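You operate a simulated robot arm through the tools that you are given. There is no shell and no other tool.

The job below is to be done with a simulated two-armed robot. You get a single attempt, and the scene is never put back.

TASK
Gauge the disc with the purple top and set the log knob to its width.
Fine: wake the gauge; slide it open again and leave the disc on the bed; the other discs stay.

Only the result counts: the job must be done as asked and must still hold three seconds after the hand-in. Knocking over, shifting, dropping, spilling or breaking anything else fails it.

THE ROBOT
Two 7-joint arms with two-finger grippers on one trunk that stands fixed in place. Base frame: the origin is at the foot of the trunk, x ahead of it, y to its left, z up; the work surface is at about z = 0.86. Units: m, degrees, N and s.
The left shoulder is at [0.078, 0.151, 0.988], the right one opposite. With the tool pointing down near the work surface each hand reaches from about 0.22 to 0.78 m from the base axis, measured 20 degrees to its own side. Payload 2.54 kg a hand.
The tool frame of a hand sits at the grasp point between the pads (the TCP): z along the fingers, y along the line on which they close. The tips reach 0.03 m beyond it. The gripper opens to 0.116 m; its body begins 0.095 m behind the TCP.
Orientation is told as [roll, pitch, yaw] about the base's x, y, z axes, in that order, counted from this pose: with the fingers straight down and closing along the base's y, the tool's x points along the base's -x, its y along +y and its z along -z.

THE INTERFACE
- The arms move only by the tool send_rows. It takes "left_deltas", "right_deltas" or both (then of equal length, played together; a hand with none holds still); each is a list of rows, each an object (a shift or turn left out is 0, a gripper value left out holds the last) with "slide": the shift along the base's x, y, z in m, a list of three; "angular": the turn, a rotation vector about the base's x, y, z in degrees, a list of three; "claw": the opening, from 0 (shut) to 1 (fully open). In form: [{"slide": [tx, ty, tz], "angular": [rx, ry, rz], "claw": claw}, ...]. A call has 1 to 20 rows; each row is the pose to reach, as a shift and turn from the pose commanded when the call began. A row lasts 0.2 s, in which the tool goes at most 0.05 m and 8.6 degrees; a call with a longer step from one row to the next is refused whole, and so is a gripper value outside its range. Where a pose cannot be reached the arm comes as near as it can. A force on the tool above 40 N (or 10 N above the force at the start of the call, whichever is more), or a blocked arm, ends the call early, and 0.2 s more pass. Each finger travels about 0.072 m/s and halts on what it meets, pressing with about 32 N; the grip force reading is that of the motor and also rises with nothing between the fingers. The clock runs only during rows and for 0.2 s after the last one: add rows that repeat a pose to give the fingers time. The reply holds the time, the measured pose of the TCP, the force on the tool along the base axes, the opening and the grip force, in the units named above and with some noise, with the torque about the TCP (base axes, N m) and any sound that the robot's microphone picked up.
- Cameras (640 x 400 px; columns grow to the right, rows downward): "scene" is now at [0.1448, -0.0519, 1.1531]; the picture's right is [-0.55, -0.83, 0.00], its down [-0.08, 0.06, -0.99] and it looks along [0.83, -0.55, -0.10] (base axes); focal length 221 px, centre (320, 200). "left" rides on the left gripper at [0.069, 0.015, -0.122] in its tool frame; the picture's right is [-0.21, 0.98, 0.00], its down [-0.83, -0.18, -0.53] and it looks along [-0.52, -0.11, 0.85] (tool axes); focal length 251 px, centre (320, 200). "right" rides on the right gripper at [0.069, -0.015, -0.122] in its tool frame; the picture's right is [0.21, 0.98, 0.00], its down [-0.83, 0.18, -0.53] and it looks along [-0.52, 0.11, 0.85] (tool axes); focal length 251 px, centre (320, 200).
- camera(camera): a new picture of that camera. It takes no simulated time.
- slide_trunk(by): slides the trunk up (or, below 0, down) by that many m; the arms and the scene camera ride with it, the base frame stays. It gives what a move gives, with no picture.
- head_to(pan, tilt): turns the head with the scene camera to pan (to the left, within 80 degrees either way) and tilt (down, from -29 to 69), counted from straight ahead of the robot. It gives what a move gives.
- pixel_to_xyz(camera, pixels): for up to 12 pixels [column, row] of the newest picture of that camera ("zoom" is the newest enlarged one), the place [x, y, z] in the base frame of the surface seen there, good to about 0.002 m. It takes no simulated time.
- close_up(camera, box): a new picture of the part [left, top, right, bottom] of that camera's present view, enlarged. It takes no simulated time.
- close_job(): hands the job in; it is judged then, once.

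Open the grippers and draw the arms clear of the work before you hand the job in, unless the task says otherwise.

The tools are called after "Request:" by a JSON object that holds its "fn" and its "kwargs". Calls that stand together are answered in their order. send_rows: Moves the arms, as the interface text tells. Its arguments: {"type":"object","properties":{"left_deltas":{"type":"array"},"right_deltas":{"type":"array"}},"required":[]} The other tools are called the same way: slide_trunk (by) moves the trunk up or down; head_to (pan, tilt) turns the head that bears the scene camera; camera (camera) takes a picture; pixel_to_xyz (camera, pixels) gives the place of the surface under pixels of a picture; close_up (camera, box) takes an enlarged picture of a part of a camera's view; close_job () hands the job in.

At the start:

```text
time_s: 0.0
left_tcp_pos: [0.4017, -0.0653, 1.1587]
left_tool_rot: [0.1, 0.0, 0.1]
left_force: [-0.1, -0.5, 1.0]
left_wrist_torque: [-0.01, 0.0, 0.0]
left_grip_width: 0.1158
left_gripper_force: 0.1
right_tcp_pos: [0.3812, -0.5471, 1.1219]
right_tool_rot: [0.0, 0.0, 0.0]
right_force: [0.3, -0.1, 1.0]
right_wrist_torque: [0.01, 0.03, -0.02]
right_grip_width: 0.116
right_gripper_force: 0.0
trunk travel left (down, up): [-0.225, 0.064]
head pan, tilt (commanded): [-33.5, 5.8]
```

scene: 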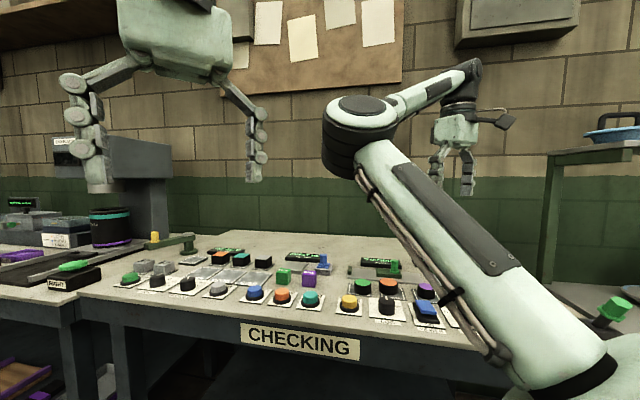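
right: 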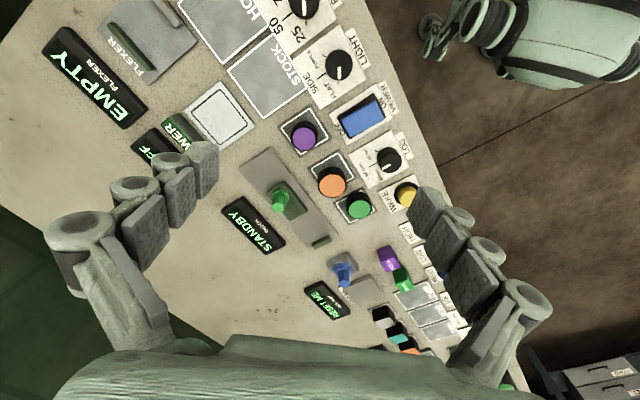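
left: 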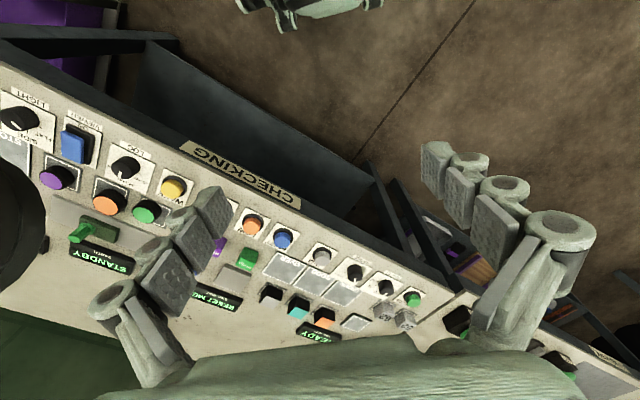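

The start pictures show a bench marked CHECKING with a slide gauge (display STANDBY, near right-camera px (255,225)), and discs purple (303,137), orange (331,183), green (358,207). I take enlarged pictures to read the labels.

Request:
{"fn": "close_up", "kwargs": {"camera": "right", "box": [200, 60, 460, 260]}}

Request:
{"fn": "close_up", "kwargs": {"camera": "scene", "box": [320, 240, 480, 340]}}

Request:
{"fn": "close_up", "kwargs": {"camera": "left", "box": [0, 80, 220, 300]}}

```text
2.00 times, centred on (330, 160) of right
```

zoom: 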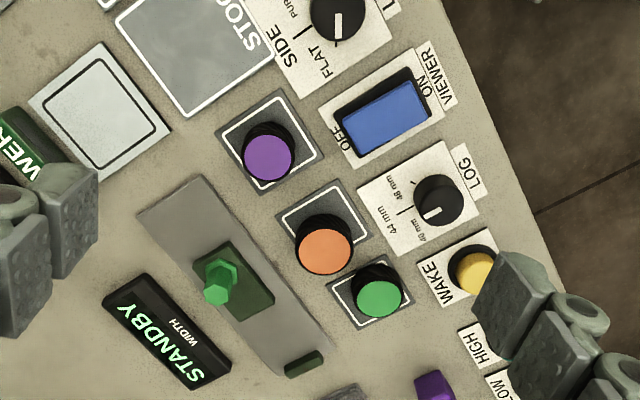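

```text
4.00 times, centred on (400, 290) of scene
```

zoom: 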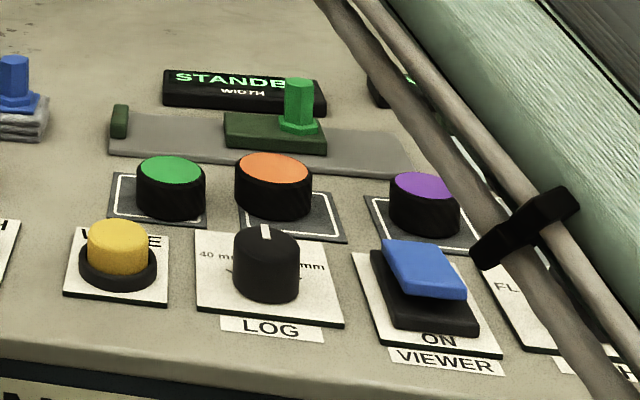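

```text
1.82 times, centred on (110, 190) of left
```

zoom: 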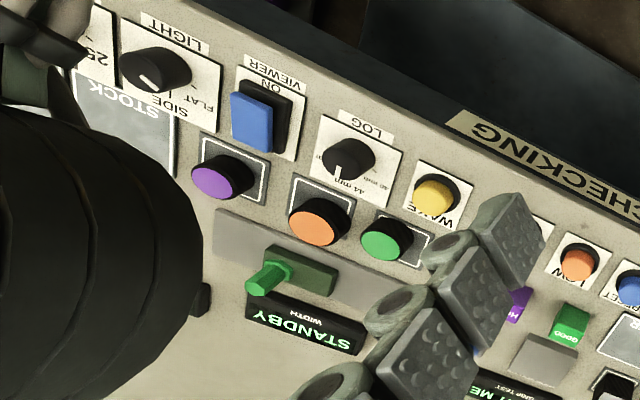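

The gauge has a fixed jaw at its left end, a sliding carriage with a hex grip, a WAKE button (yellow), and a LOG knob marked 40/44/48 mm. I locate these points on the right and scene cameras.

Request:
{"fn": "camera", "kwargs": {"camera": "right"}}

Request:
{"fn": "pixel_to_xyz", "kwargs": {"camera": "right", "pixels": [[303, 137], [331, 184], [358, 208], [281, 197], [245, 165], [323, 240], [403, 196], [388, 160], [365, 110], [265, 215], [295, 205], [290, 225]]}}

Request:
{"fn": "close_up", "kwargs": {"camera": "right", "box": [340, 110, 440, 230]}}

```text
taken
```

right: 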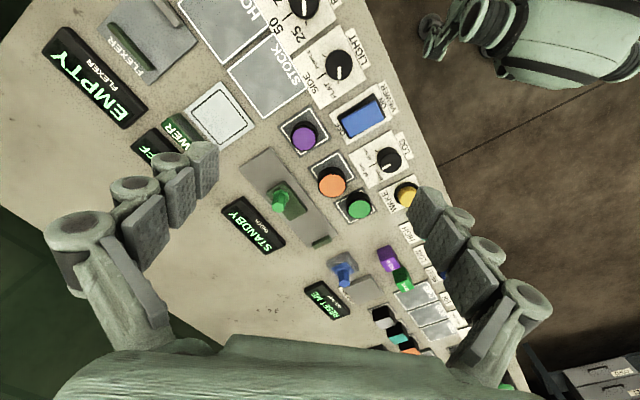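

```text
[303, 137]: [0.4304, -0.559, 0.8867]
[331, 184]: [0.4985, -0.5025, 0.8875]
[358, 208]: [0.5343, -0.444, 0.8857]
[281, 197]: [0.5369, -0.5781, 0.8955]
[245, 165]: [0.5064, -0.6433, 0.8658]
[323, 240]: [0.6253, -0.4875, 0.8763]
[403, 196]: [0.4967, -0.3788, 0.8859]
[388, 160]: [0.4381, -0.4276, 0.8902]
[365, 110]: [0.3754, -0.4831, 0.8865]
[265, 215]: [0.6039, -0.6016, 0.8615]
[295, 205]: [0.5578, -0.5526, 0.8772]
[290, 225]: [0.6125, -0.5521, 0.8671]
```

```text
3.33 times, centred on (390, 170) of right
```

zoom: 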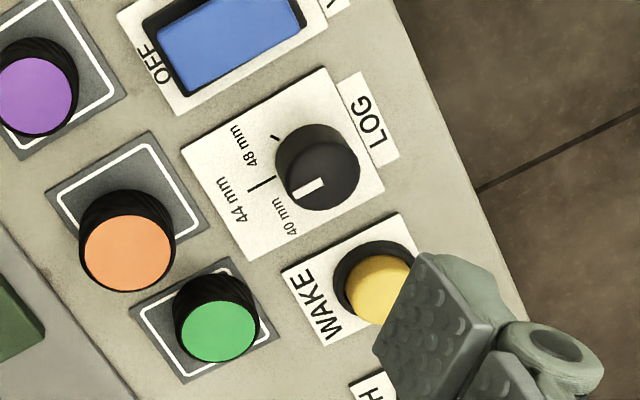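

I look more closely at the gauge itself, around right-camera px (230-340, 140-260), to see its jaw, carriage and opening direction.

Request:
{"fn": "close_up", "kwargs": {"camera": "right", "box": [225, 140, 345, 260]}}

Request:
{"fn": "close_up", "kwargs": {"camera": "scene", "box": [340, 250, 440, 312]}}

```text
3.33 times, centred on (285, 200) of right
```

zoom: 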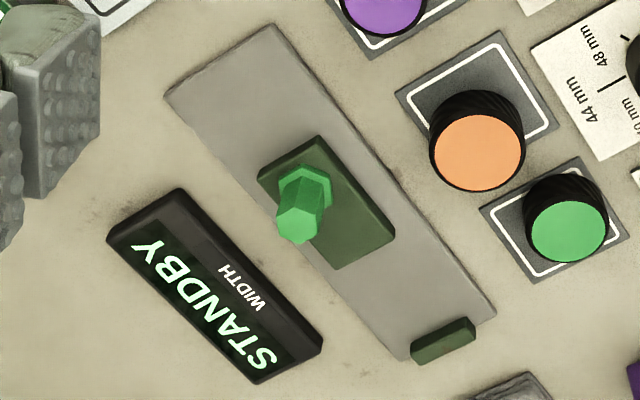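

```text
6.40 times, centred on (390, 281) of scene
```

zoom: 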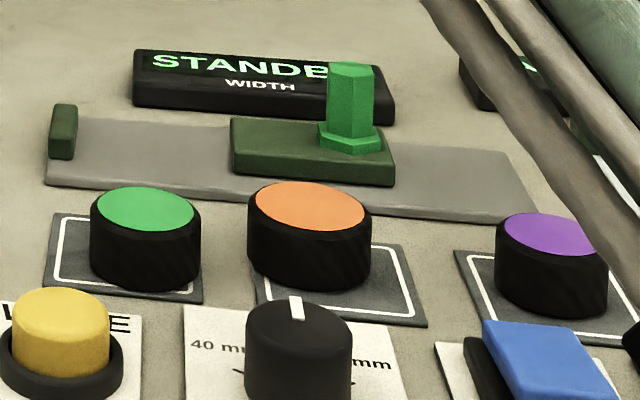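

I measure the bed corners, fixed jaw, carriage edges and grip in the scene zoom view (jaw (62,130), carriage corners (232,170),(392,180), grip top (350,68)).

Request:
{"fn": "pixel_to_xyz", "kwargs": {"camera": "zoom", "pixels": [[64, 107], [56, 150], [48, 182], [82, 122], [534, 220], [510, 152], [236, 122], [234, 170], [392, 182], [350, 66], [350, 110], [145, 160]]}}

Request:
{"fn": "close_up", "kwargs": {"camera": "right", "box": [225, 140, 345, 260]}}

Request:
{"fn": "pixel_to_xyz", "kwargs": {"camera": "zoom", "pixels": [[170, 96], [270, 28], [490, 310], [410, 352], [440, 340], [415, 345], [472, 325], [318, 140], [390, 232], [335, 265], [264, 178], [300, 225]]}}

```text
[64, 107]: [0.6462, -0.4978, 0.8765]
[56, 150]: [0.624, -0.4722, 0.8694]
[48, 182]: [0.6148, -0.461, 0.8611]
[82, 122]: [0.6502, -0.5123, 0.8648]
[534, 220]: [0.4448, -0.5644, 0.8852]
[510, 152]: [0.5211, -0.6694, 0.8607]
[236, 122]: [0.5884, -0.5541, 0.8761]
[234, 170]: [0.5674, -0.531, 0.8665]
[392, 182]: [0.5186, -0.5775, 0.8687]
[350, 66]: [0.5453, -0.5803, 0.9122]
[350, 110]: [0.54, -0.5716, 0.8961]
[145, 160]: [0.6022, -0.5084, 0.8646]
```

```text
3.33 times, centred on (285, 200) of right
```

zoom: 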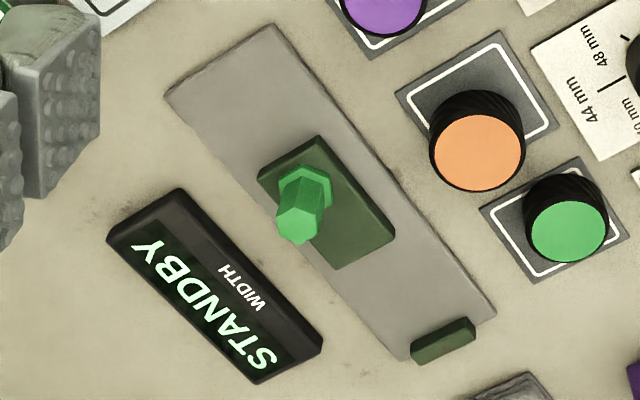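

```text
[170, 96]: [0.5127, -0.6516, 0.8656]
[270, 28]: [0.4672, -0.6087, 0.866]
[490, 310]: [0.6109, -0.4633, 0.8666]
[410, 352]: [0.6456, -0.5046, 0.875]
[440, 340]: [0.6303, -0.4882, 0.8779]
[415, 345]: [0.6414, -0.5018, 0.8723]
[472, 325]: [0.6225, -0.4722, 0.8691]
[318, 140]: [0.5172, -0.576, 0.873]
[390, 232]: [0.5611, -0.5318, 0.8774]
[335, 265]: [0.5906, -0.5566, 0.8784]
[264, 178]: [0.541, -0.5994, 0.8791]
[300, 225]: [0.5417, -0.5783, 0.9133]
```

The gauge bed runs at about 45° from (0.49,-0.63) to the jaw near (0.63,-0.487); carriage grip is near (0.544,-0.579,0.912), and the purple disc top is near (0.430,-0.559,0.887). I move the right hand over toward the WAKE button (0.497,-0.379), turning 45° so the fingers close across the bed, with the claw shut.

Request:
{"fn": "send_rows", "kwargs": {"right_deltas": [{"slide": [0.01, 0.018, 0], "angular": [0, 0, 5], "claw": 0}, {"slide": [0.02, 0.036, -0.005], "angular": [0, 0, 10], "claw": 0}, {"slide": [0.03, 0.054, -0.01], "angular": [0, 0, 15], "claw": 0}, {"slide": [0.04, 0.072, -0.02], "angular": [0, 0, 20], "claw": 0}, {"slide": [0.05, 0.09, -0.03], "angular": [0, 0, 25], "claw": 0}, {"slide": [0.06, 0.108, -0.04], "angular": [0, 0, 30], "claw": 0}, {"slide": [0.07, 0.126, -0.05], "angular": [0, 0, 35], "claw": 0}, {"slide": [0.08, 0.144, -0.06], "angular": [0, 0, 40], "claw": 0}, {"slide": [0.09, 0.156, -0.07], "angular": [0, 0, 45], "claw": 0}, {"slide": [0.095, 0.162, -0.08], "angular": [0, 0, 45], "claw": 0}, {"slide": [0.095, 0.162, -0.08], "angular": [0, 0, 45], "claw": 0}]}}

Request:
{"fn": "camera", "kwargs": {"camera": "right"}}

Request:
{"fn": "camera", "kwargs": {"camera": "scene"}}

```text
time_s: 2.4
left_tcp_pos: [0.4026, -0.0647, 1.159]
left_tool_rot: [0.0, 0.0, -0.2]
left_force: [-2.7, 0.9, 3.3]
left_wrist_torque: [-0.1, 0.01, -0.02]
left_grip_width: 0.1115
left_gripper_force: 0.1
right_tcp_pos: [0.475, -0.3861, 1.0412]
right_tool_rot: [0.1, 0.2, 45.0]
right_force: [0.4, 0.3, 0.6]
right_wrist_torque: [0.01, 0.03, 0.04]
right_grip_width: 0.0
right_gripper_force: 28.8
trunk travel left (down, up): [-0.225, 0.064]
head pan, tilt (commanded): [-33.5, 5.8]
```

```text
taken
```

right: 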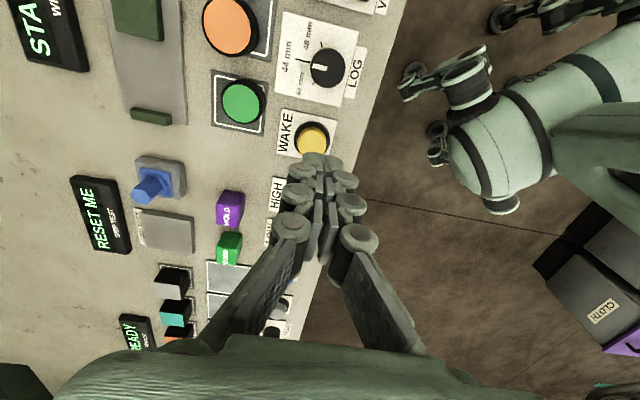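

```text
taken
```

scene: 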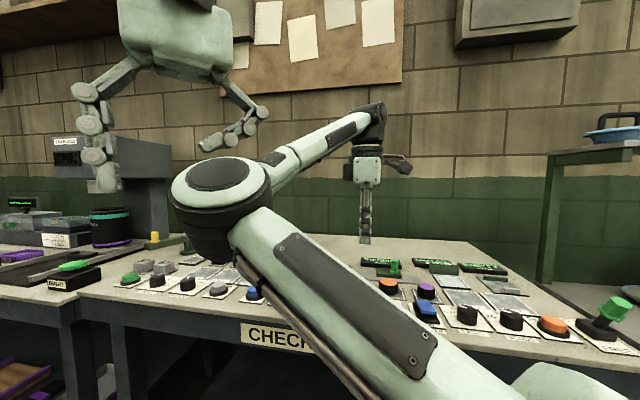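

The left hand reports a side force (-2.7, 0.9, 3.3) and its finger looks bent inward at scene px (235,130): my right elbow is brushing it. I draw the left hand away to the left and up.

Request:
{"fn": "send_rows", "kwargs": {"left_deltas": [{"slide": [0, 0.03, 0.0]}, {"slide": [0, 0.07, 0.0]}, {"slide": [0, 0.11, 0.0]}, {"slide": [-0.01, 0.15, 0.0]}, {"slide": [-0.03, 0.19, 0.0]}, {"slide": [-0.05, 0.23, 0.0]}, {"slide": [-0.07, 0.27, 0.0]}, {"slide": [-0.09, 0.31, 0.0]}, {"slide": [-0.09, 0.31, 0.0]}]}}

Request:
{"fn": "camera", "kwargs": {"camera": "scene"}}

Request:
{"fn": "close_up", "kwargs": {"camera": "right", "box": [180, 0, 400, 160]}}

Request:
{"fn": "pixel_to_xyz", "kwargs": {"camera": "zoom", "pixels": [[382, 393], [390, 385], [430, 195], [420, 190], [330, 290], [180, 290], [148, 70]]}}

```text
time_s: 4.4
left_tcp_pos: [0.3189, 0.2364, 1.1482]
left_tool_rot: [0.0, 0.0, -0.1]
left_force: [0.6, 0.0, 0.0]
left_wrist_torque: [-0.01, -0.01, -0.01]
left_grip_width: 0.116
left_gripper_force: 0.1
left hand out of reach, approached as far as the arm can: row 8, 9
right_tcp_pos: [0.4747, -0.3873, 1.0402]
right_tool_rot: [-0.1, 0.0, 44.9]
right_force: [-0.7, -0.5, 0.2]
right_wrist_torque: [0.01, -0.02, -0.01]
right_grip_width: 0.0
right_gripper_force: 29.0
trunk travel left (down, up): [-0.225, 0.064]
head pan, tilt (commanded): [-33.5, 5.8]
```

```text
taken
```

scene: 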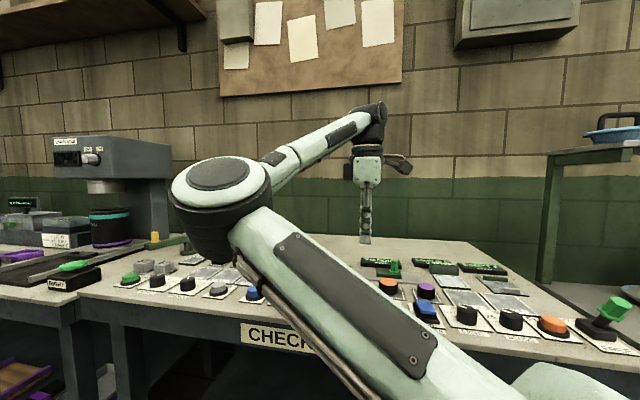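

```text
2.50 times, centred on (290, 80) of right
```

zoom: 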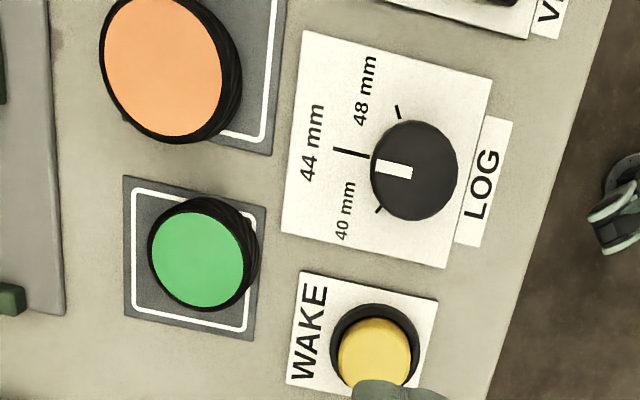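

```text
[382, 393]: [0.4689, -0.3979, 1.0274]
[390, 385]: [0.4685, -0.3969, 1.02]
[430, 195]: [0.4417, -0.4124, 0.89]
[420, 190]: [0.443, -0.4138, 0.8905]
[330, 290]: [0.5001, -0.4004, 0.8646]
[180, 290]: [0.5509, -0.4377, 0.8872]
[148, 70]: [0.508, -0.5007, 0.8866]
```

The left hand is clear now. I locate the WAKE cap (zoom px (372,345)) and the LOG knob top in the same zoom view.

Request:
{"fn": "pixel_to_xyz", "kwargs": {"camera": "zoom", "pixels": [[372, 345], [350, 350], [400, 345], [375, 325], [375, 370], [395, 170], [380, 168], [408, 172], [375, 310], [310, 340], [440, 160], [425, 210]]}}

```text
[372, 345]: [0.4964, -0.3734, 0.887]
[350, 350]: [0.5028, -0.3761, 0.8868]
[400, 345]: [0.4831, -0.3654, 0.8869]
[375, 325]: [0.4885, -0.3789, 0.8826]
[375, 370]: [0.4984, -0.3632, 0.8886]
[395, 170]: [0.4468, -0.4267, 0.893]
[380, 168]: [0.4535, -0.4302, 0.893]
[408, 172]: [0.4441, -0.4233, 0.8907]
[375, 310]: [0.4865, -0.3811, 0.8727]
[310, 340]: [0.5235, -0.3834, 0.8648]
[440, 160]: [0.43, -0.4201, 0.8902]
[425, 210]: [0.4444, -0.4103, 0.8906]
```

WAKE cap centre is about (0.495,-0.369) with its top at z≈0.888. I move the shut fingertips above it, stopping about 8 mm short, before pressing.

Request:
{"fn": "send_rows", "kwargs": {"right_deltas": [{"slide": [0.01, 0.008, -0.01]}, {"slide": [0.019, 0.016, -0.03]}, {"slide": [0.019, 0.016, -0.06]}, {"slide": [0.019, 0.016, -0.09]}, {"slide": [0.019, 0.016, -0.11]}, {"slide": [0.019, 0.016, -0.115]}, {"slide": [0.019, 0.016, -0.115]}]}}

Request:
{"fn": "camera", "kwargs": {"camera": "right"}}

Request:
{"fn": "camera", "kwargs": {"camera": "scene"}}

```text
time_s: 6.0
left_tcp_pos: [0.3203, 0.2349, 1.1483]
left_tool_rot: [0.0, 0.0, 0.1]
left_force: [0.9, -0.9, -0.1]
left_wrist_torque: [0.0, 0.03, -0.01]
left_grip_width: 0.1161
left_gripper_force: 0.0
right_tcp_pos: [0.5033, -0.3838, 0.9292]
right_tool_rot: [0.0, 0.1, 44.9]
right_force: [0.7, -0.6, -0.5]
right_wrist_torque: [-0.02, 0.01, 0.0]
right_grip_width: 0.0
right_gripper_force: 29.0
right hand out of reach, approached as far as the arm can: row 2, 3, 4, 5, 6, 7
trunk travel left (down, up): [-0.225, 0.064]
head pan, tilt (commanded): [-33.5, 5.8]
```

```text
taken
```

right: 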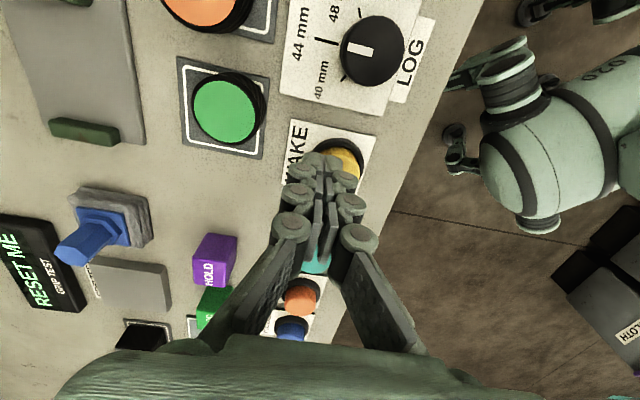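

```text
taken
```

scene: 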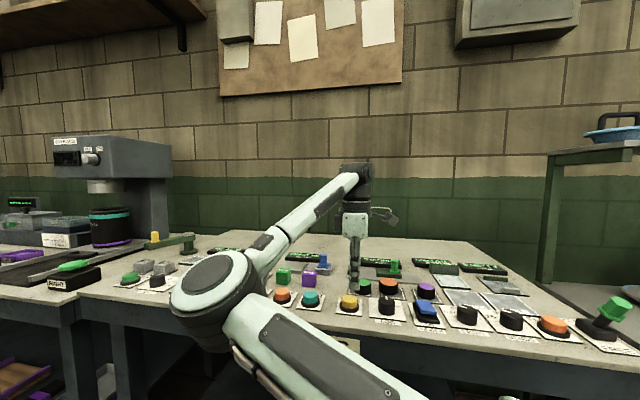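

The hand came to (0.503,-0.384) rather than over the button, since this yaw is awkward there (the cap is still visible right of the tips at (345,160)). I lift a little and turn back to yaw 0.

Request:
{"fn": "send_rows", "kwargs": {"right_deltas": [{"slide": [0, 0, 0.03], "angular": [0, 0, 0]}, {"slide": [0, 0, 0.05], "angular": [0, 0, -7]}, {"slide": [0, 0, 0.05], "angular": [0, 0, -14]}, {"slide": [0, 0, 0.05], "angular": [0, 0, -21]}, {"slide": [0, 0, 0.05], "angular": [0, 0, -28]}, {"slide": [0, 0, 0.05], "angular": [0, 0, -35]}, {"slide": [0, 0, 0.05], "angular": [0, 0, -42]}, {"slide": [0, 0, 0.05], "angular": [0, 0, -45]}, {"slide": [0, 0, 0.05], "angular": [0, 0, -45]}]}}

Request:
{"fn": "camera", "kwargs": {"camera": "right"}}

Request:
{"fn": "camera", "kwargs": {"camera": "scene"}}

```text
time_s: 8.0
left_tcp_pos: [0.3203, 0.2362, 1.1483]
left_tool_rot: [0.1, 0.0, 0.1]
left_force: [-0.5, 0.2, -0.8]
left_wrist_torque: [0.02, 0.0, -0.03]
left_grip_width: 0.116
left_gripper_force: 0.1
right_tcp_pos: [0.5008, -0.3828, 0.9778]
right_tool_rot: [0.0, 0.0, -0.1]
right_force: [0.0, -0.6, -0.2]
right_wrist_torque: [-0.03, 0.01, 0.01]
right_grip_width: 0.0001
right_gripper_force: 28.5
trunk travel left (down, up): [-0.225, 0.064]
head pan, tilt (commanded): [-33.5, 5.8]
```

```text
taken
```

right: 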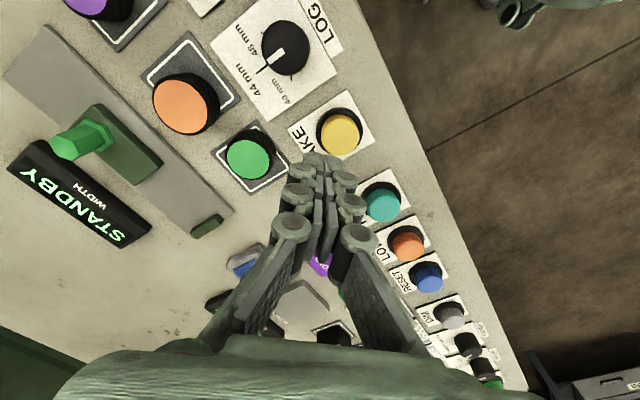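

```text
taken
```

scene: 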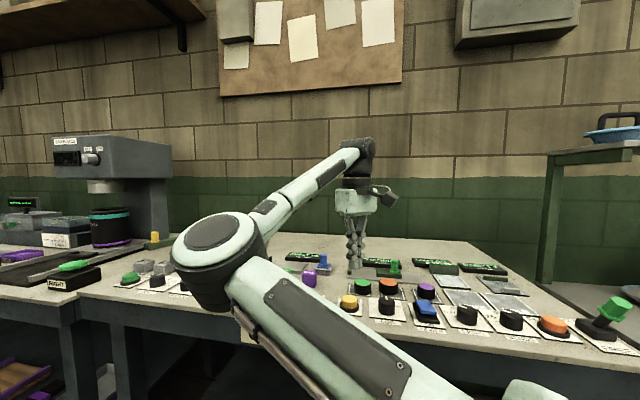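

Now the WAKE cap shows fully at right px (341,132). I measure it and the other points from this view.

Request:
{"fn": "pixel_to_xyz", "kwargs": {"camera": "right", "pixels": [[341, 132], [325, 132], [357, 132], [341, 118], [341, 148], [285, 47], [186, 104], [250, 158], [78, 141], [210, 225], [150, 160], [95, 185]]}}

Request:
{"fn": "close_up", "kwargs": {"camera": "right", "box": [200, 0, 400, 180]}}

```text
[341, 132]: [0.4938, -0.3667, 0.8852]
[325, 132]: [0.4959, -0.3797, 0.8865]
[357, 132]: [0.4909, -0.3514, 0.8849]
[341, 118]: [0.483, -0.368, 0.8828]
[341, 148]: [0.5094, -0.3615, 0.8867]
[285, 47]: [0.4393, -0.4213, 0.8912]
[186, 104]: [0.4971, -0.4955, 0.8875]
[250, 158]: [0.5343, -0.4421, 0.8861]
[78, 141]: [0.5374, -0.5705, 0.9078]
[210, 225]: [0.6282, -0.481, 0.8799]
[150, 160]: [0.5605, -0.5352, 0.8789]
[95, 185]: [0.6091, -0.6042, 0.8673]
```

```text
2.22 times, centred on (300, 90) of right
```

zoom: 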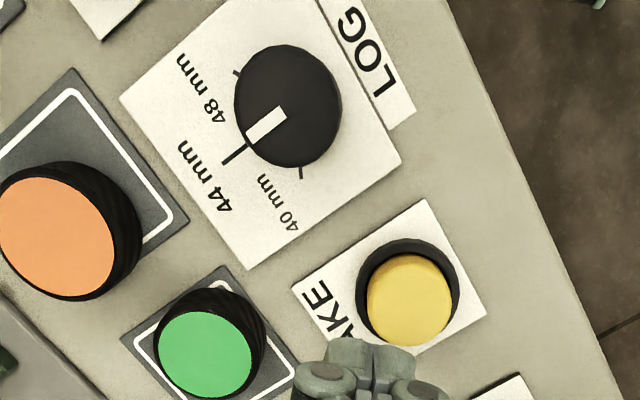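

WAKE centre is (0.4955,-0.366) top z 0.886. I move above and press down in small steps, watching force and sound.

Request:
{"fn": "send_rows", "kwargs": {"right_deltas": [{"slide": [-0.003, 0.01, 0]}, {"slide": [-0.005, 0.0165, -0.01]}, {"slide": [-0.005, 0.0165, -0.03]}, {"slide": [-0.005, 0.0165, -0.05]}, {"slide": [-0.005, 0.0165, -0.056]}, {"slide": [-0.005, 0.0165, -0.06]}, {"slide": [-0.005, 0.0165, -0.063]}, {"slide": [-0.005, 0.0165, -0.065]}, {"slide": [-0.005, 0.0165, -0.067]}, {"slide": [-0.005, 0.0165, -0.067]}]}}

Request:
{"fn": "camera", "kwargs": {"camera": "right"}}

```text
time_s: 10.2
left_tcp_pos: [0.3198, 0.2356, 1.1477]
left_tool_rot: [0.0, 0.0, 0.0]
left_force: [-0.1, 0.0, -0.1]
left_wrist_torque: [-0.01, 0.0, 0.0]
left_grip_width: 0.1159
left_gripper_force: 0.0
right_tcp_pos: [0.5032, -0.3826, 0.9139]
right_tool_rot: [0.0, -0.1, -0.1]
right_force: [-0.5, -0.1, 0.5]
right_wrist_torque: [0.0, -0.02, 0.01]
right_grip_width: 0.0
right_gripper_force: 28.8
right hand out of reach, approached as far as the arm can: row 1, 2, 3, 4, 5, 6, 7, 8, 9, 10
trunk travel left (down, up): [-0.225, 0.064]
head pan, tilt (commanded): [-33.5, 5.8]
```

```text
taken
```

right: 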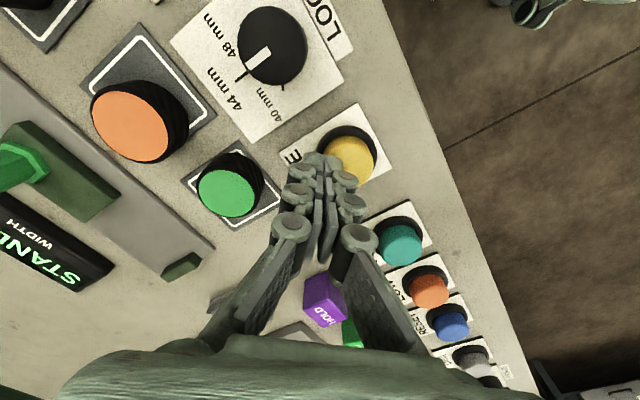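

The hand still stops at y≈-0.383, so the elbow (swung inward) is limiting it and nothing was touched (force ≈0). I lift and go back to the starting area, turning to negative yaw to swing the elbow out.

Request:
{"fn": "send_rows", "kwargs": {"right_deltas": [{"slide": [0, 0, 0.04]}, {"slide": [0, 0, 0.08]}, {"slide": [-0.01, -0.02, 0.12]}, {"slide": [-0.03, -0.05, 0.15], "angular": [0, 0, -5]}, {"slide": [-0.05, -0.08, 0.17], "angular": [0, 0, -12]}, {"slide": [-0.07, -0.11, 0.19], "angular": [0, 0, -19]}, {"slide": [-0.09, -0.14, 0.2], "angular": [0, 0, -26]}, {"slide": [-0.11, -0.16, 0.2], "angular": [0, 0, -33]}, {"slide": [-0.12, -0.165, 0.2], "angular": [0, 0, -40]}, {"slide": [-0.12, -0.165, 0.2], "angular": [0, 0, -45]}, {"slide": [-0.12, -0.165, 0.2], "angular": [0, 0, -45]}]}}

Request:
{"fn": "camera", "kwargs": {"camera": "scene"}}

Request:
{"fn": "camera", "kwargs": {"camera": "right"}}

```text
time_s: 12.6
left_tcp_pos: [0.3201, 0.235, 1.148]
left_tool_rot: [0.0, 0.0, 0.1]
left_force: [-0.2, 0.9, -0.3]
left_wrist_torque: [-0.02, -0.01, 0.03]
left_grip_width: 0.1161
left_gripper_force: 0.0
right_tcp_pos: [0.3848, -0.5473, 1.117]
right_tool_rot: [-0.1, 0.0, -45.0]
right_force: [-0.6, -0.3, 0.5]
right_wrist_torque: [-0.02, 0.01, -0.02]
right_grip_width: 0.0
right_gripper_force: 28.7
trunk travel left (down, up): [-0.225, 0.064]
head pan, tilt (commanded): [-33.5, 5.8]
```

```text
taken
```

scene: 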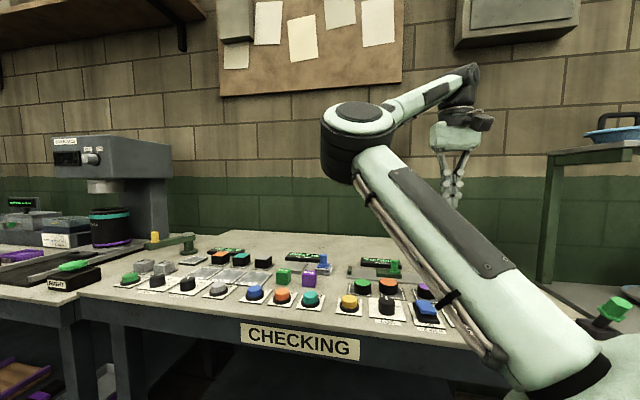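

```text
taken
```

right: 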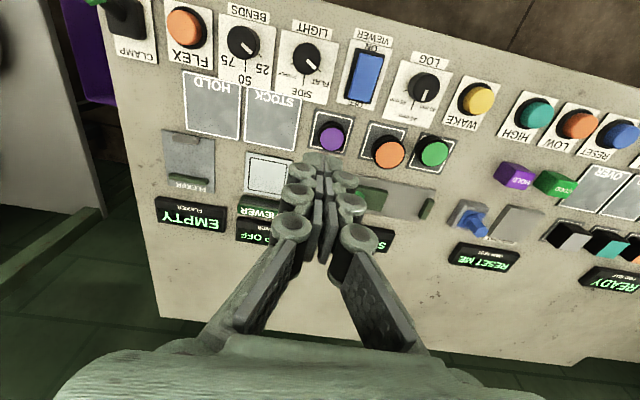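

The elbow posture depends on position rather than yaw, so for the WAKE button I will keep the wrist further right and tilt the tool so the tips lean toward +y. I move above the button with a 14° tilt.

Request:
{"fn": "send_rows", "kwargs": {"right_deltas": [{"slide": [0.012, 0.016, -0.01], "angular": [2, 0, 0]}, {"slide": [0.024, 0.032, -0.02], "angular": [4, 0, 0]}, {"slide": [0.036, 0.048, -0.03], "angular": [6, 0, 0]}, {"slide": [0.048, 0.064, -0.04], "angular": [8, 0, 0]}, {"slide": [0.06, 0.08, -0.05], "angular": [10, 0, 0]}, {"slide": [0.072, 0.096, -0.06], "angular": [12, 0, 0]}, {"slide": [0.084, 0.112, -0.07], "angular": [14, 0, 0]}, {"slide": [0.096, 0.13, -0.08], "angular": [14, 0, 0]}, {"slide": [0.106, 0.15, -0.095], "angular": [14, 0, 0]}, {"slide": [0.1105, 0.165, -0.11], "angular": [14, 0, 0]}, {"slide": [0.1105, 0.174, -0.125], "angular": [14, 0, 0]}, {"slide": [0.1105, 0.174, -0.125], "angular": [14, 0, 0]}]}}

Request:
{"fn": "camera", "kwargs": {"camera": "right"}}

Request:
{"fn": "camera", "kwargs": {"camera": "scene"}}

```text
time_s: 15.2
left_tcp_pos: [0.3196, 0.2359, 1.1481]
left_tool_rot: [0.0, 0.0, 0.0]
left_force: [-0.3, -0.8, 0.5]
left_wrist_torque: [-0.01, -0.02, 0.03]
left_grip_width: 0.1159
left_gripper_force: 0.0
right_tcp_pos: [0.497, -0.3725, 0.9902]
right_tool_rot: [10.0, 9.8, -44.1]
right_force: [-0.7, -0.3, 0.3]
right_wrist_torque: [-0.02, -0.02, -0.01]
right_grip_width: 0.0
right_gripper_force: 28.2
trunk travel left (down, up): [-0.225, 0.064]
head pan, tilt (commanded): [-33.5, 5.8]
```

```text
taken
```

right: 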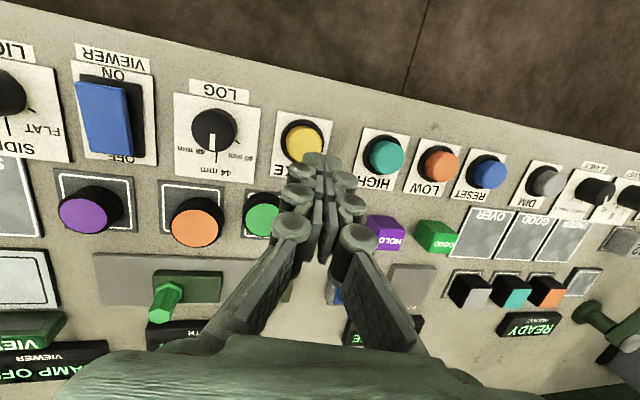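

```text
taken
```

scene: 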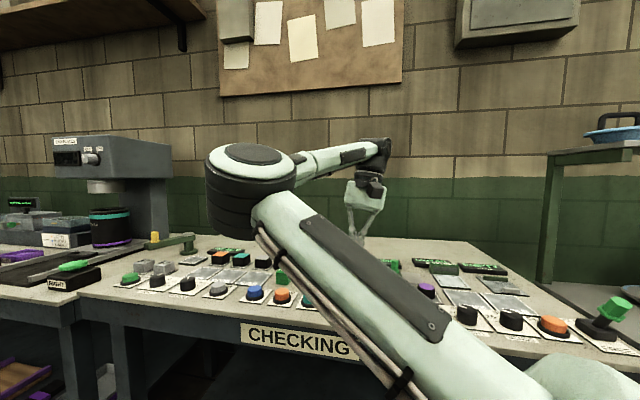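

The hand reached (0.497,-0.3725,0.990) with the lean, putting the tips over the WAKE cap. I go straight down and press in small steps.

Request:
{"fn": "send_rows", "kwargs": {"right_deltas": [{"slide": [0, 0, -0.02]}, {"slide": [0, 0, -0.04]}, {"slide": [0, 0, -0.06]}, {"slide": [0, 0, -0.066]}, {"slide": [0, 0, -0.07]}, {"slide": [0, 0, -0.073]}, {"slide": [0, 0, -0.075]}, {"slide": [0, 0, -0.077]}, {"slide": [0, 0, -0.079]}, {"slide": [0, 0, -0.079]}]}}

Request:
{"fn": "camera", "kwargs": {"camera": "right"}}

```text
time_s: 17.4
left_tcp_pos: [0.3193, 0.2354, 1.1481]
left_tool_rot: [0.1, 0.0, 0.0]
left_force: [0.0, -1.0, 0.6]
left_wrist_torque: [0.0, 0.02, -0.02]
left_grip_width: 0.1161
left_gripper_force: 0.0
right_tcp_pos: [0.4954, -0.3746, 0.9106]
right_tool_rot: [10.0, 9.8, -44.2]
right_force: [0.2, -0.6, 1.5]
right_wrist_torque: [-0.09, 0.0, -0.01]
right_grip_width: 0.0
right_gripper_force: 28.4
trunk travel left (down, up): [-0.225, 0.064]
head pan, tilt (commanded): [-33.5, 5.8]
heard: click
```

```text
taken
```

right: 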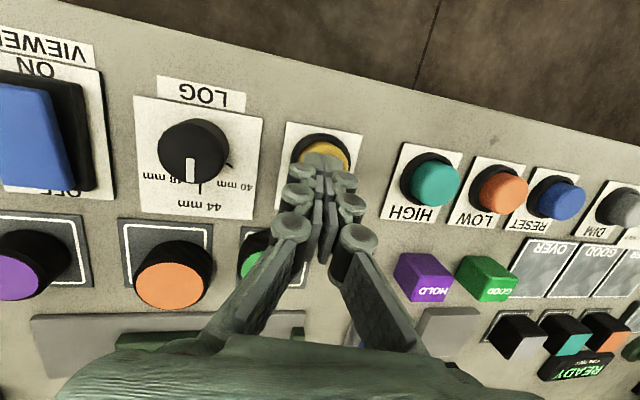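

A click was heard, so the button was pressed. I lift off and back away toward the gauge, removing the tilt, to read the display.

Request:
{"fn": "send_rows", "kwargs": {"right_deltas": [{"slide": [0, 0, 0.03]}, {"slide": [0, 0, 0.07]}, {"slide": [0, -0.01, 0.11]}, {"slide": [-0.01, -0.03, 0.15], "angular": [-4, 0, 0]}, {"slide": [-0.02, -0.06, 0.18], "angular": [-8, 0, 0]}, {"slide": [-0.035, -0.1, 0.2], "angular": [-12, 0, 0]}, {"slide": [-0.05, -0.14, 0.2], "angular": [-14, 0, 0]}, {"slide": [-0.06, -0.16, 0.2], "angular": [-14, 0, 0], "claw": 1}, {"slide": [-0.06, -0.16, 0.2], "angular": [-14, 0, 0], "claw": 1}]}}

Request:
{"fn": "camera", "kwargs": {"camera": "right"}}

Request:
{"fn": "camera", "kwargs": {"camera": "scene"}}

```text
time_s: 19.4
left_tcp_pos: [0.3205, 0.2352, 1.1482]
left_tool_rot: [-0.1, 0.0, 0.0]
left_force: [0.0, -1.3, -0.3]
left_wrist_torque: [0.03, 0.02, -0.01]
left_grip_width: 0.1161
left_gripper_force: 0.0
right_tcp_pos: [0.4365, -0.5311, 1.1107]
right_tool_rot: [-0.1, 0.0, -45.0]
right_force: [0.2, 0.5, 0.2]
right_wrist_torque: [0.03, 0.0, 0.01]
right_grip_width: 0.0786
right_gripper_force: 0.1
trunk travel left (down, up): [-0.225, 0.064]
head pan, tilt (commanded): [-33.5, 5.8]
```

```text
taken
```

right: 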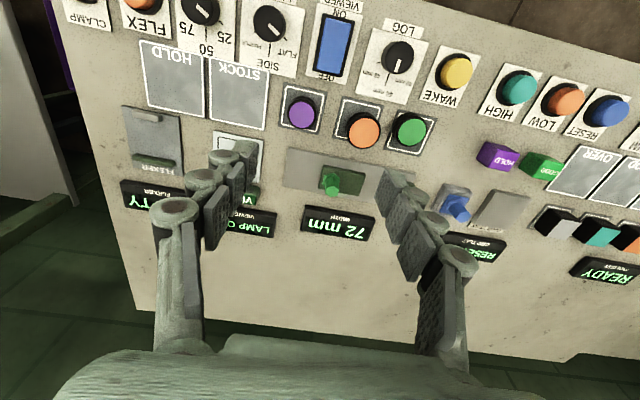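

```text
taken
```

scene: 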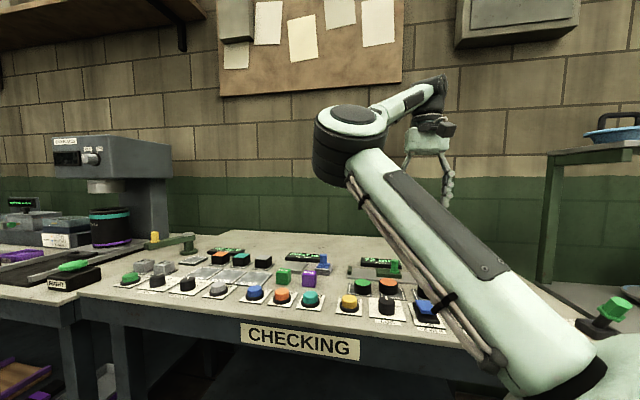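

The gauge is awake and shows "72 mm" (right px (338,225)). Now I measure the purple disc (302,112) and the gauge from this view.

Request:
{"fn": "close_up", "kwargs": {"camera": "right", "box": [265, 70, 445, 190]}}

Request:
{"fn": "pixel_to_xyz", "kwargs": {"camera": "right", "pixels": [[302, 112], [291, 111], [313, 113], [302, 101], [302, 124], [362, 129], [409, 130], [332, 182], [287, 150], [395, 57], [310, 92], [285, 130]]}}

```text
3.33 times, centred on (355, 130) of right
```

zoom: 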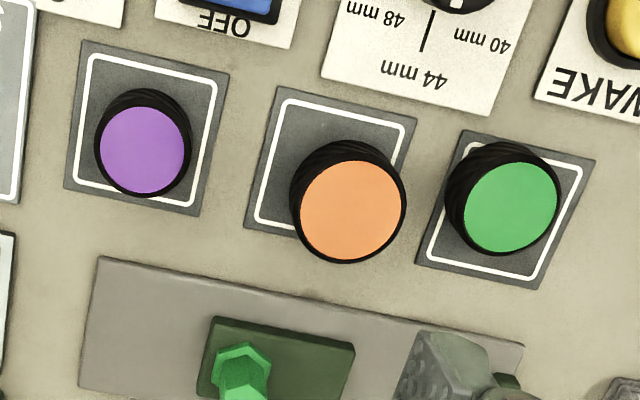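

```text
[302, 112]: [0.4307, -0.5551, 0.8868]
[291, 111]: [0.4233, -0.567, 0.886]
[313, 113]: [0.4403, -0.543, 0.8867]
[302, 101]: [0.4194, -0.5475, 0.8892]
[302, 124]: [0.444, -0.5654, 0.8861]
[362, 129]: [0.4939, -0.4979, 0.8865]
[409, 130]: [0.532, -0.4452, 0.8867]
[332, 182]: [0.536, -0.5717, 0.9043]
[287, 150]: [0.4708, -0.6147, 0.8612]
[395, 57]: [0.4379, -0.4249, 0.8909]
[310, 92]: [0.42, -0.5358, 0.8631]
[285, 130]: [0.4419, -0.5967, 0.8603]
```

Purple disc centre is about (0.433,-0.5575), top z 0.887. I turn the hand to yaw +45 (fingers closing across the row) above the disc, with the claw partly open.

Request:
{"fn": "send_rows", "kwargs": {"right_deltas": [{"slide": [0, -0.002, -0.005], "angular": [0, 0, 8], "claw": 0.8}, {"slide": [0, -0.004, -0.01], "angular": [0, 0, 16], "claw": 0.8}, {"slide": [0, -0.006, -0.015], "angular": [0, 0, 24], "claw": 0.8}, {"slide": [-0.001, -0.008, -0.02], "angular": [0, 0, 32], "claw": 0.8}, {"slide": [-0.001, -0.01, -0.03], "angular": [0, 0, 40], "claw": 0.8}, {"slide": [-0.002, -0.014, -0.04], "angular": [0, 0, 48], "claw": 0.8}, {"slide": [-0.002, -0.018, -0.05], "angular": [0, 0, 56], "claw": 0.8}, {"slide": [-0.003, -0.02, -0.06], "angular": [0, 0, 64], "claw": 0.8}, {"slide": [-0.003, -0.024, -0.07], "angular": [0, 0, 72], "claw": 0.8}, {"slide": [-0.003, -0.026, -0.08], "angular": [0, 0, 80], "claw": 0.8}, {"slide": [-0.0035, -0.0265, -0.09], "angular": [0, 0, 88], "claw": 0.8}, {"slide": [-0.0035, -0.0265, -0.1], "angular": [0, 0, 90], "claw": 0.8}, {"slide": [-0.0035, -0.0265, -0.1], "angular": [0, 0, 90], "claw": 0.8}]}}

Request:
{"fn": "camera", "kwargs": {"camera": "right"}}

Request:
{"fn": "camera", "kwargs": {"camera": "scene"}}

```text
time_s: 22.2
left_tcp_pos: [0.3208, 0.2354, 1.1486]
left_tool_rot: [-0.1, 0.1, -0.1]
left_force: [0.1, 0.4, 0.1]
left_wrist_torque: [-0.01, -0.02, 0.01]
left_grip_width: 0.1159
left_gripper_force: 0.1
right_tcp_pos: [0.4332, -0.5601, 1.0123]
right_tool_rot: [0.0, 0.1, 45.1]
right_force: [0.7, -0.2, -0.3]
right_wrist_torque: [0.01, 0.01, 0.0]
right_grip_width: 0.0928
right_gripper_force: 0.1
trunk travel left (down, up): [-0.225, 0.064]
head pan, tilt (commanded): [-33.5, 5.8]
```

```text
taken
```

right: 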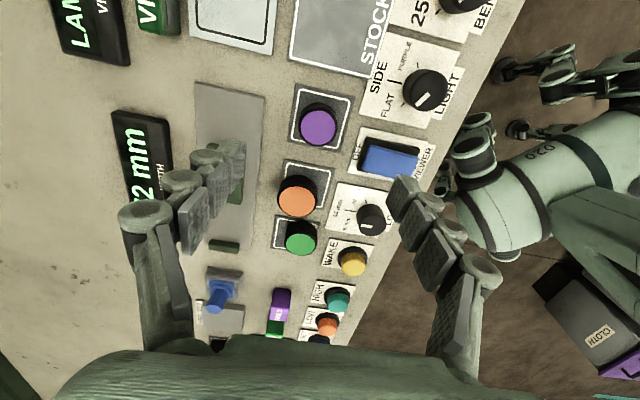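

```text
taken
```

scene: 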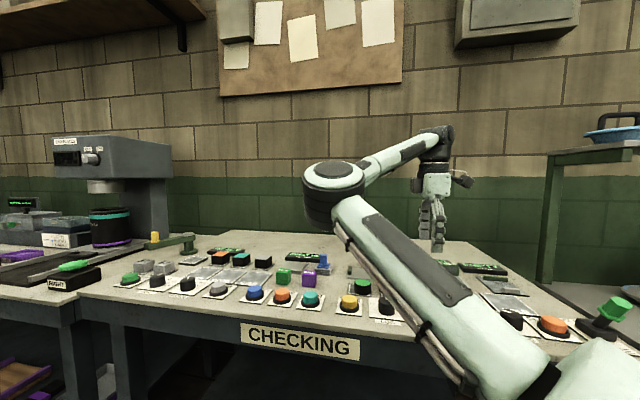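

The hand is over the disc at yaw 45°, and the disc appears at right px (318,124) midway between the fingers. I refine its location from this view.

Request:
{"fn": "close_up", "kwargs": {"camera": "right", "box": [270, 70, 370, 170]}}

Request:
{"fn": "pixel_to_xyz", "kwargs": {"camera": "right", "pixels": [[318, 126], [303, 126], [333, 126], [318, 112], [318, 140], [297, 197], [301, 238], [224, 246], [232, 95], [262, 97], [200, 240], [245, 248]]}}

```text
4.00 times, centred on (320, 120) of right
```

zoom: 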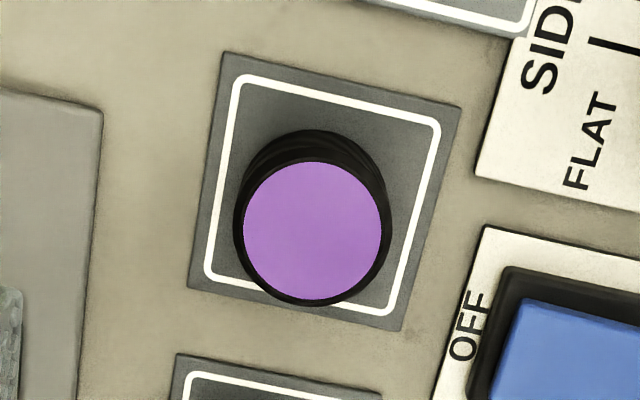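

```text
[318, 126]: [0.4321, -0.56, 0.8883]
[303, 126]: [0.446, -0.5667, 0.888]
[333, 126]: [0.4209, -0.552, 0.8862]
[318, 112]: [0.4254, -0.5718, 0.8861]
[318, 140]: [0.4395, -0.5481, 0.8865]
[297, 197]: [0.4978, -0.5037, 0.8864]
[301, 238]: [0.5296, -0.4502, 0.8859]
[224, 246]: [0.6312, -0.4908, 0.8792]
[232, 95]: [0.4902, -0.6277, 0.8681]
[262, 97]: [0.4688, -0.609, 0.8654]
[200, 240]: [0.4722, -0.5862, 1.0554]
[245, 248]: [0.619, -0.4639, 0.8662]
```

Disc centre refined to about (0.433,-0.558). I narrow the claw to ~67 mm and come down to just above the disc, then check.

Request:
{"fn": "send_rows", "kwargs": {"right_deltas": [{"slide": [0, 0.0015, -0.02], "claw": 0.58}, {"slide": [0, 0.0015, -0.045], "claw": 0.58}, {"slide": [0, 0.0015, -0.065], "claw": 0.58}, {"slide": [0, 0.0015, -0.075], "claw": 0.58}, {"slide": [0, 0.0015, -0.08], "claw": 0.58}, {"slide": [0, 0.0015, -0.08], "claw": 0.58}]}}

Request:
{"fn": "camera", "kwargs": {"camera": "right"}}

Request:
{"fn": "camera", "kwargs": {"camera": "scene"}}

```text
time_s: 23.6
left_tcp_pos: [0.3206, 0.2353, 1.1489]
left_tool_rot: [0.1, 0.0, 0.0]
left_force: [-0.1, 0.0, 0.1]
left_wrist_torque: [0.0, 0.04, 0.0]
left_grip_width: 0.1159
left_gripper_force: 0.0
right_tcp_pos: [0.4319, -0.559, 0.9338]
right_tool_rot: [-0.1, 0.1, 45.0]
right_force: [0.5, 0.1, 0.6]
right_wrist_torque: [-0.01, 0.0, -0.01]
right_grip_width: 0.0674
right_gripper_force: 0.1
trunk travel left (down, up): [-0.225, 0.064]
head pan, tilt (commanded): [-33.5, 5.8]
```

```text
taken
```

right: 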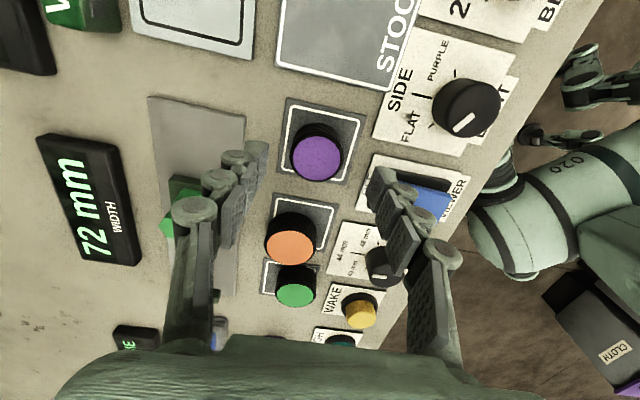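

```text
taken
```

scene: 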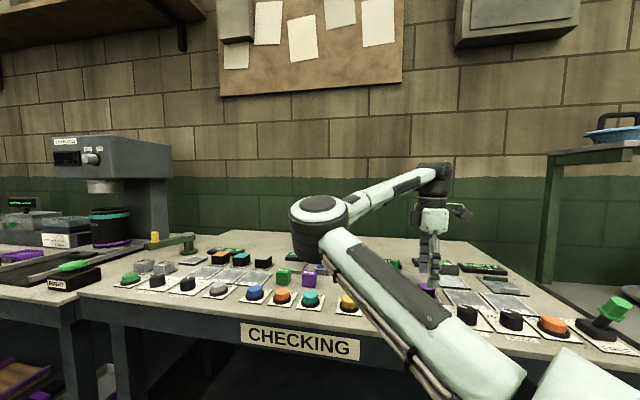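

The fingers straddle the disc at (317,152); I check clearance between the right fingertip (383,190) and the VIEWER switch housing before descending.

Request:
{"fn": "close_up", "kwargs": {"camera": "right", "box": [200, 90, 460, 250]}}

Request:
{"fn": "pixel_to_xyz", "kwargs": {"camera": "zoom", "pixels": [[425, 200], [440, 205], [418, 185], [445, 190], [500, 225], [460, 215], [130, 135], [150, 150], [287, 155], [287, 110], [345, 155], [230, 155]]}}

```text
2.46 times, centred on (330, 170) of right
```

zoom: 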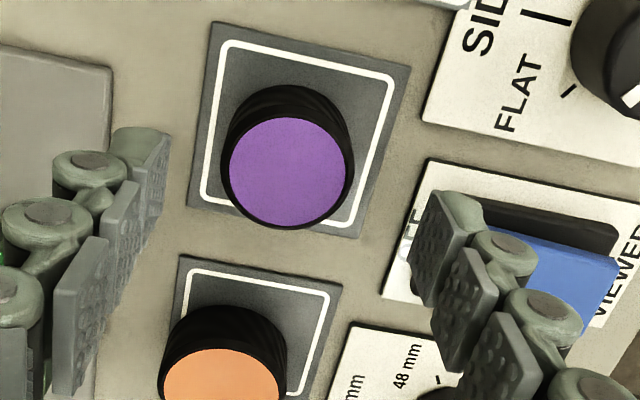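

```text
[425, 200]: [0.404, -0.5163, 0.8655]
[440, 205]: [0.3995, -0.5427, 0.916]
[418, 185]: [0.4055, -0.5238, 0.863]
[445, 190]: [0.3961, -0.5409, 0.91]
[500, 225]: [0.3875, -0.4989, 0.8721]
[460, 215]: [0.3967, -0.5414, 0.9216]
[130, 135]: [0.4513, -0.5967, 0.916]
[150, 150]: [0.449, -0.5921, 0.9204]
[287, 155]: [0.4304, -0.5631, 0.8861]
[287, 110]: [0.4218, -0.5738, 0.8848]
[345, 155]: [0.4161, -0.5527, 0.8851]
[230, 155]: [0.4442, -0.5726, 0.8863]
```

Clearance to the switch is over 3 cm and the disc centre (0.433,-0.559) agrees with the TCP. I descend to about z 0.898 and close on the disc.

Request:
{"fn": "send_rows", "kwargs": {"right_deltas": [{"slide": [0.001, 0, -0.012], "claw": 0.58}, {"slide": [0.001, 0, -0.024], "claw": 0.58}, {"slide": [0.001, 0, -0.032], "claw": 0.58}, {"slide": [0.001, 0, -0.036], "claw": 0.58}, {"slide": [0.001, 0, -0.036], "claw": 0.45}, {"slide": [0.001, 0, -0.036], "claw": 0.38}, {"slide": [0.001, 0, -0.036], "claw": 0.3}, {"slide": [0.001, 0, -0.036], "claw": 0.3}]}}

Request:
{"fn": "camera", "kwargs": {"camera": "right"}}

```text
time_s: 25.4
left_tcp_pos: [0.3201, 0.2361, 1.1484]
left_tool_rot: [0.0, 0.0, 0.0]
left_force: [-0.1, 0.1, 0.3]
left_wrist_torque: [0.01, 0.04, -0.04]
left_grip_width: 0.1161
left_gripper_force: 0.0
right_tcp_pos: [0.432, -0.5594, 0.8956]
right_tool_rot: [0.0, 0.1, 45.0]
right_force: [0.1, 0.0, 0.1]
right_wrist_torque: [0.0, -0.01, 0.03]
right_grip_width: 0.0382
right_gripper_force: 32.1
trunk travel left (down, up): [-0.225, 0.064]
head pan, tilt (commanded): [-33.5, 5.8]
```

```text
taken
```

right: 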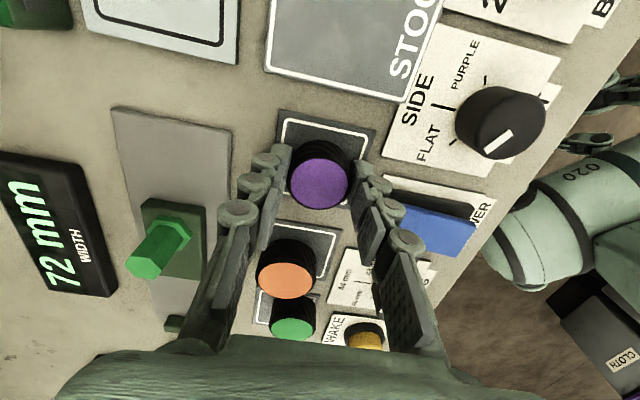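

The claw stopped at 38 mm with 32 N on the disc, centred at (319,183). I lift straight up and check the disc comes along.

Request:
{"fn": "send_rows", "kwargs": {"right_deltas": [{"slide": [0, 0, 0.01], "claw": 0.25}, {"slide": [0, 0, 0.025], "claw": 0.25}, {"slide": [0, 0, 0.04], "claw": 0.25}, {"slide": [0, 0, 0.055], "claw": 0.25}, {"slide": [0, 0, 0.055], "claw": 0.25}]}}

Request:
{"fn": "camera", "kwargs": {"camera": "right"}}

Request:
{"fn": "camera", "kwargs": {"camera": "scene"}}

```text
time_s: 26.6
left_tcp_pos: [0.3206, 0.2353, 1.1475]
left_tool_rot: [0.1, 0.0, -0.1]
left_force: [-0.4, 0.1, 0.2]
left_wrist_torque: [0.04, -0.01, 0.02]
left_grip_width: 0.116
left_gripper_force: 0.1
right_tcp_pos: [0.4334, -0.5592, 0.9502]
right_tool_rot: [0.0, 0.0, 44.9]
right_force: [-0.1, 0.9, -1.2]
right_wrist_torque: [0.03, 0.03, -0.03]
right_grip_width: 0.0383
right_gripper_force: 32.2
trunk travel left (down, up): [-0.225, 0.064]
head pan, tilt (commanded): [-33.5, 5.8]
```

```text
taken
```

right: 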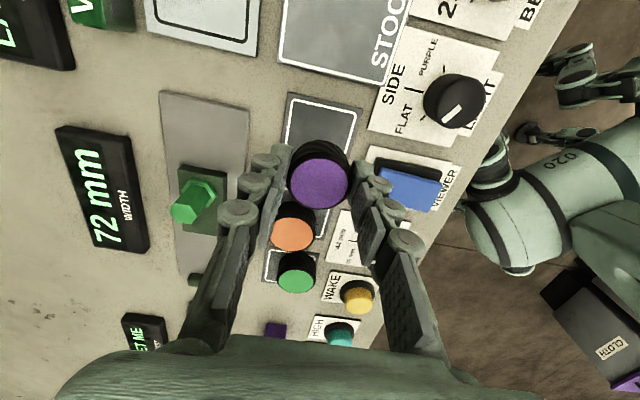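

```text
taken
```

scene: 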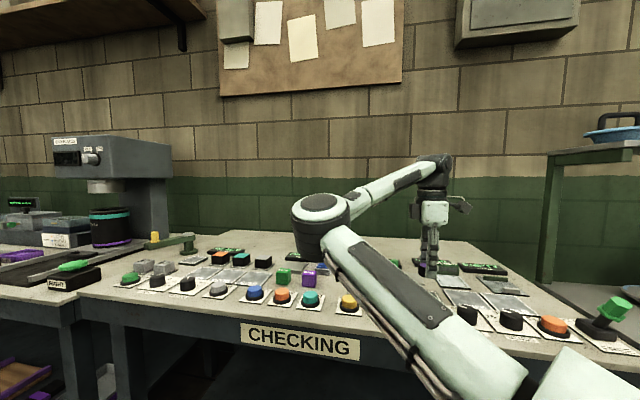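

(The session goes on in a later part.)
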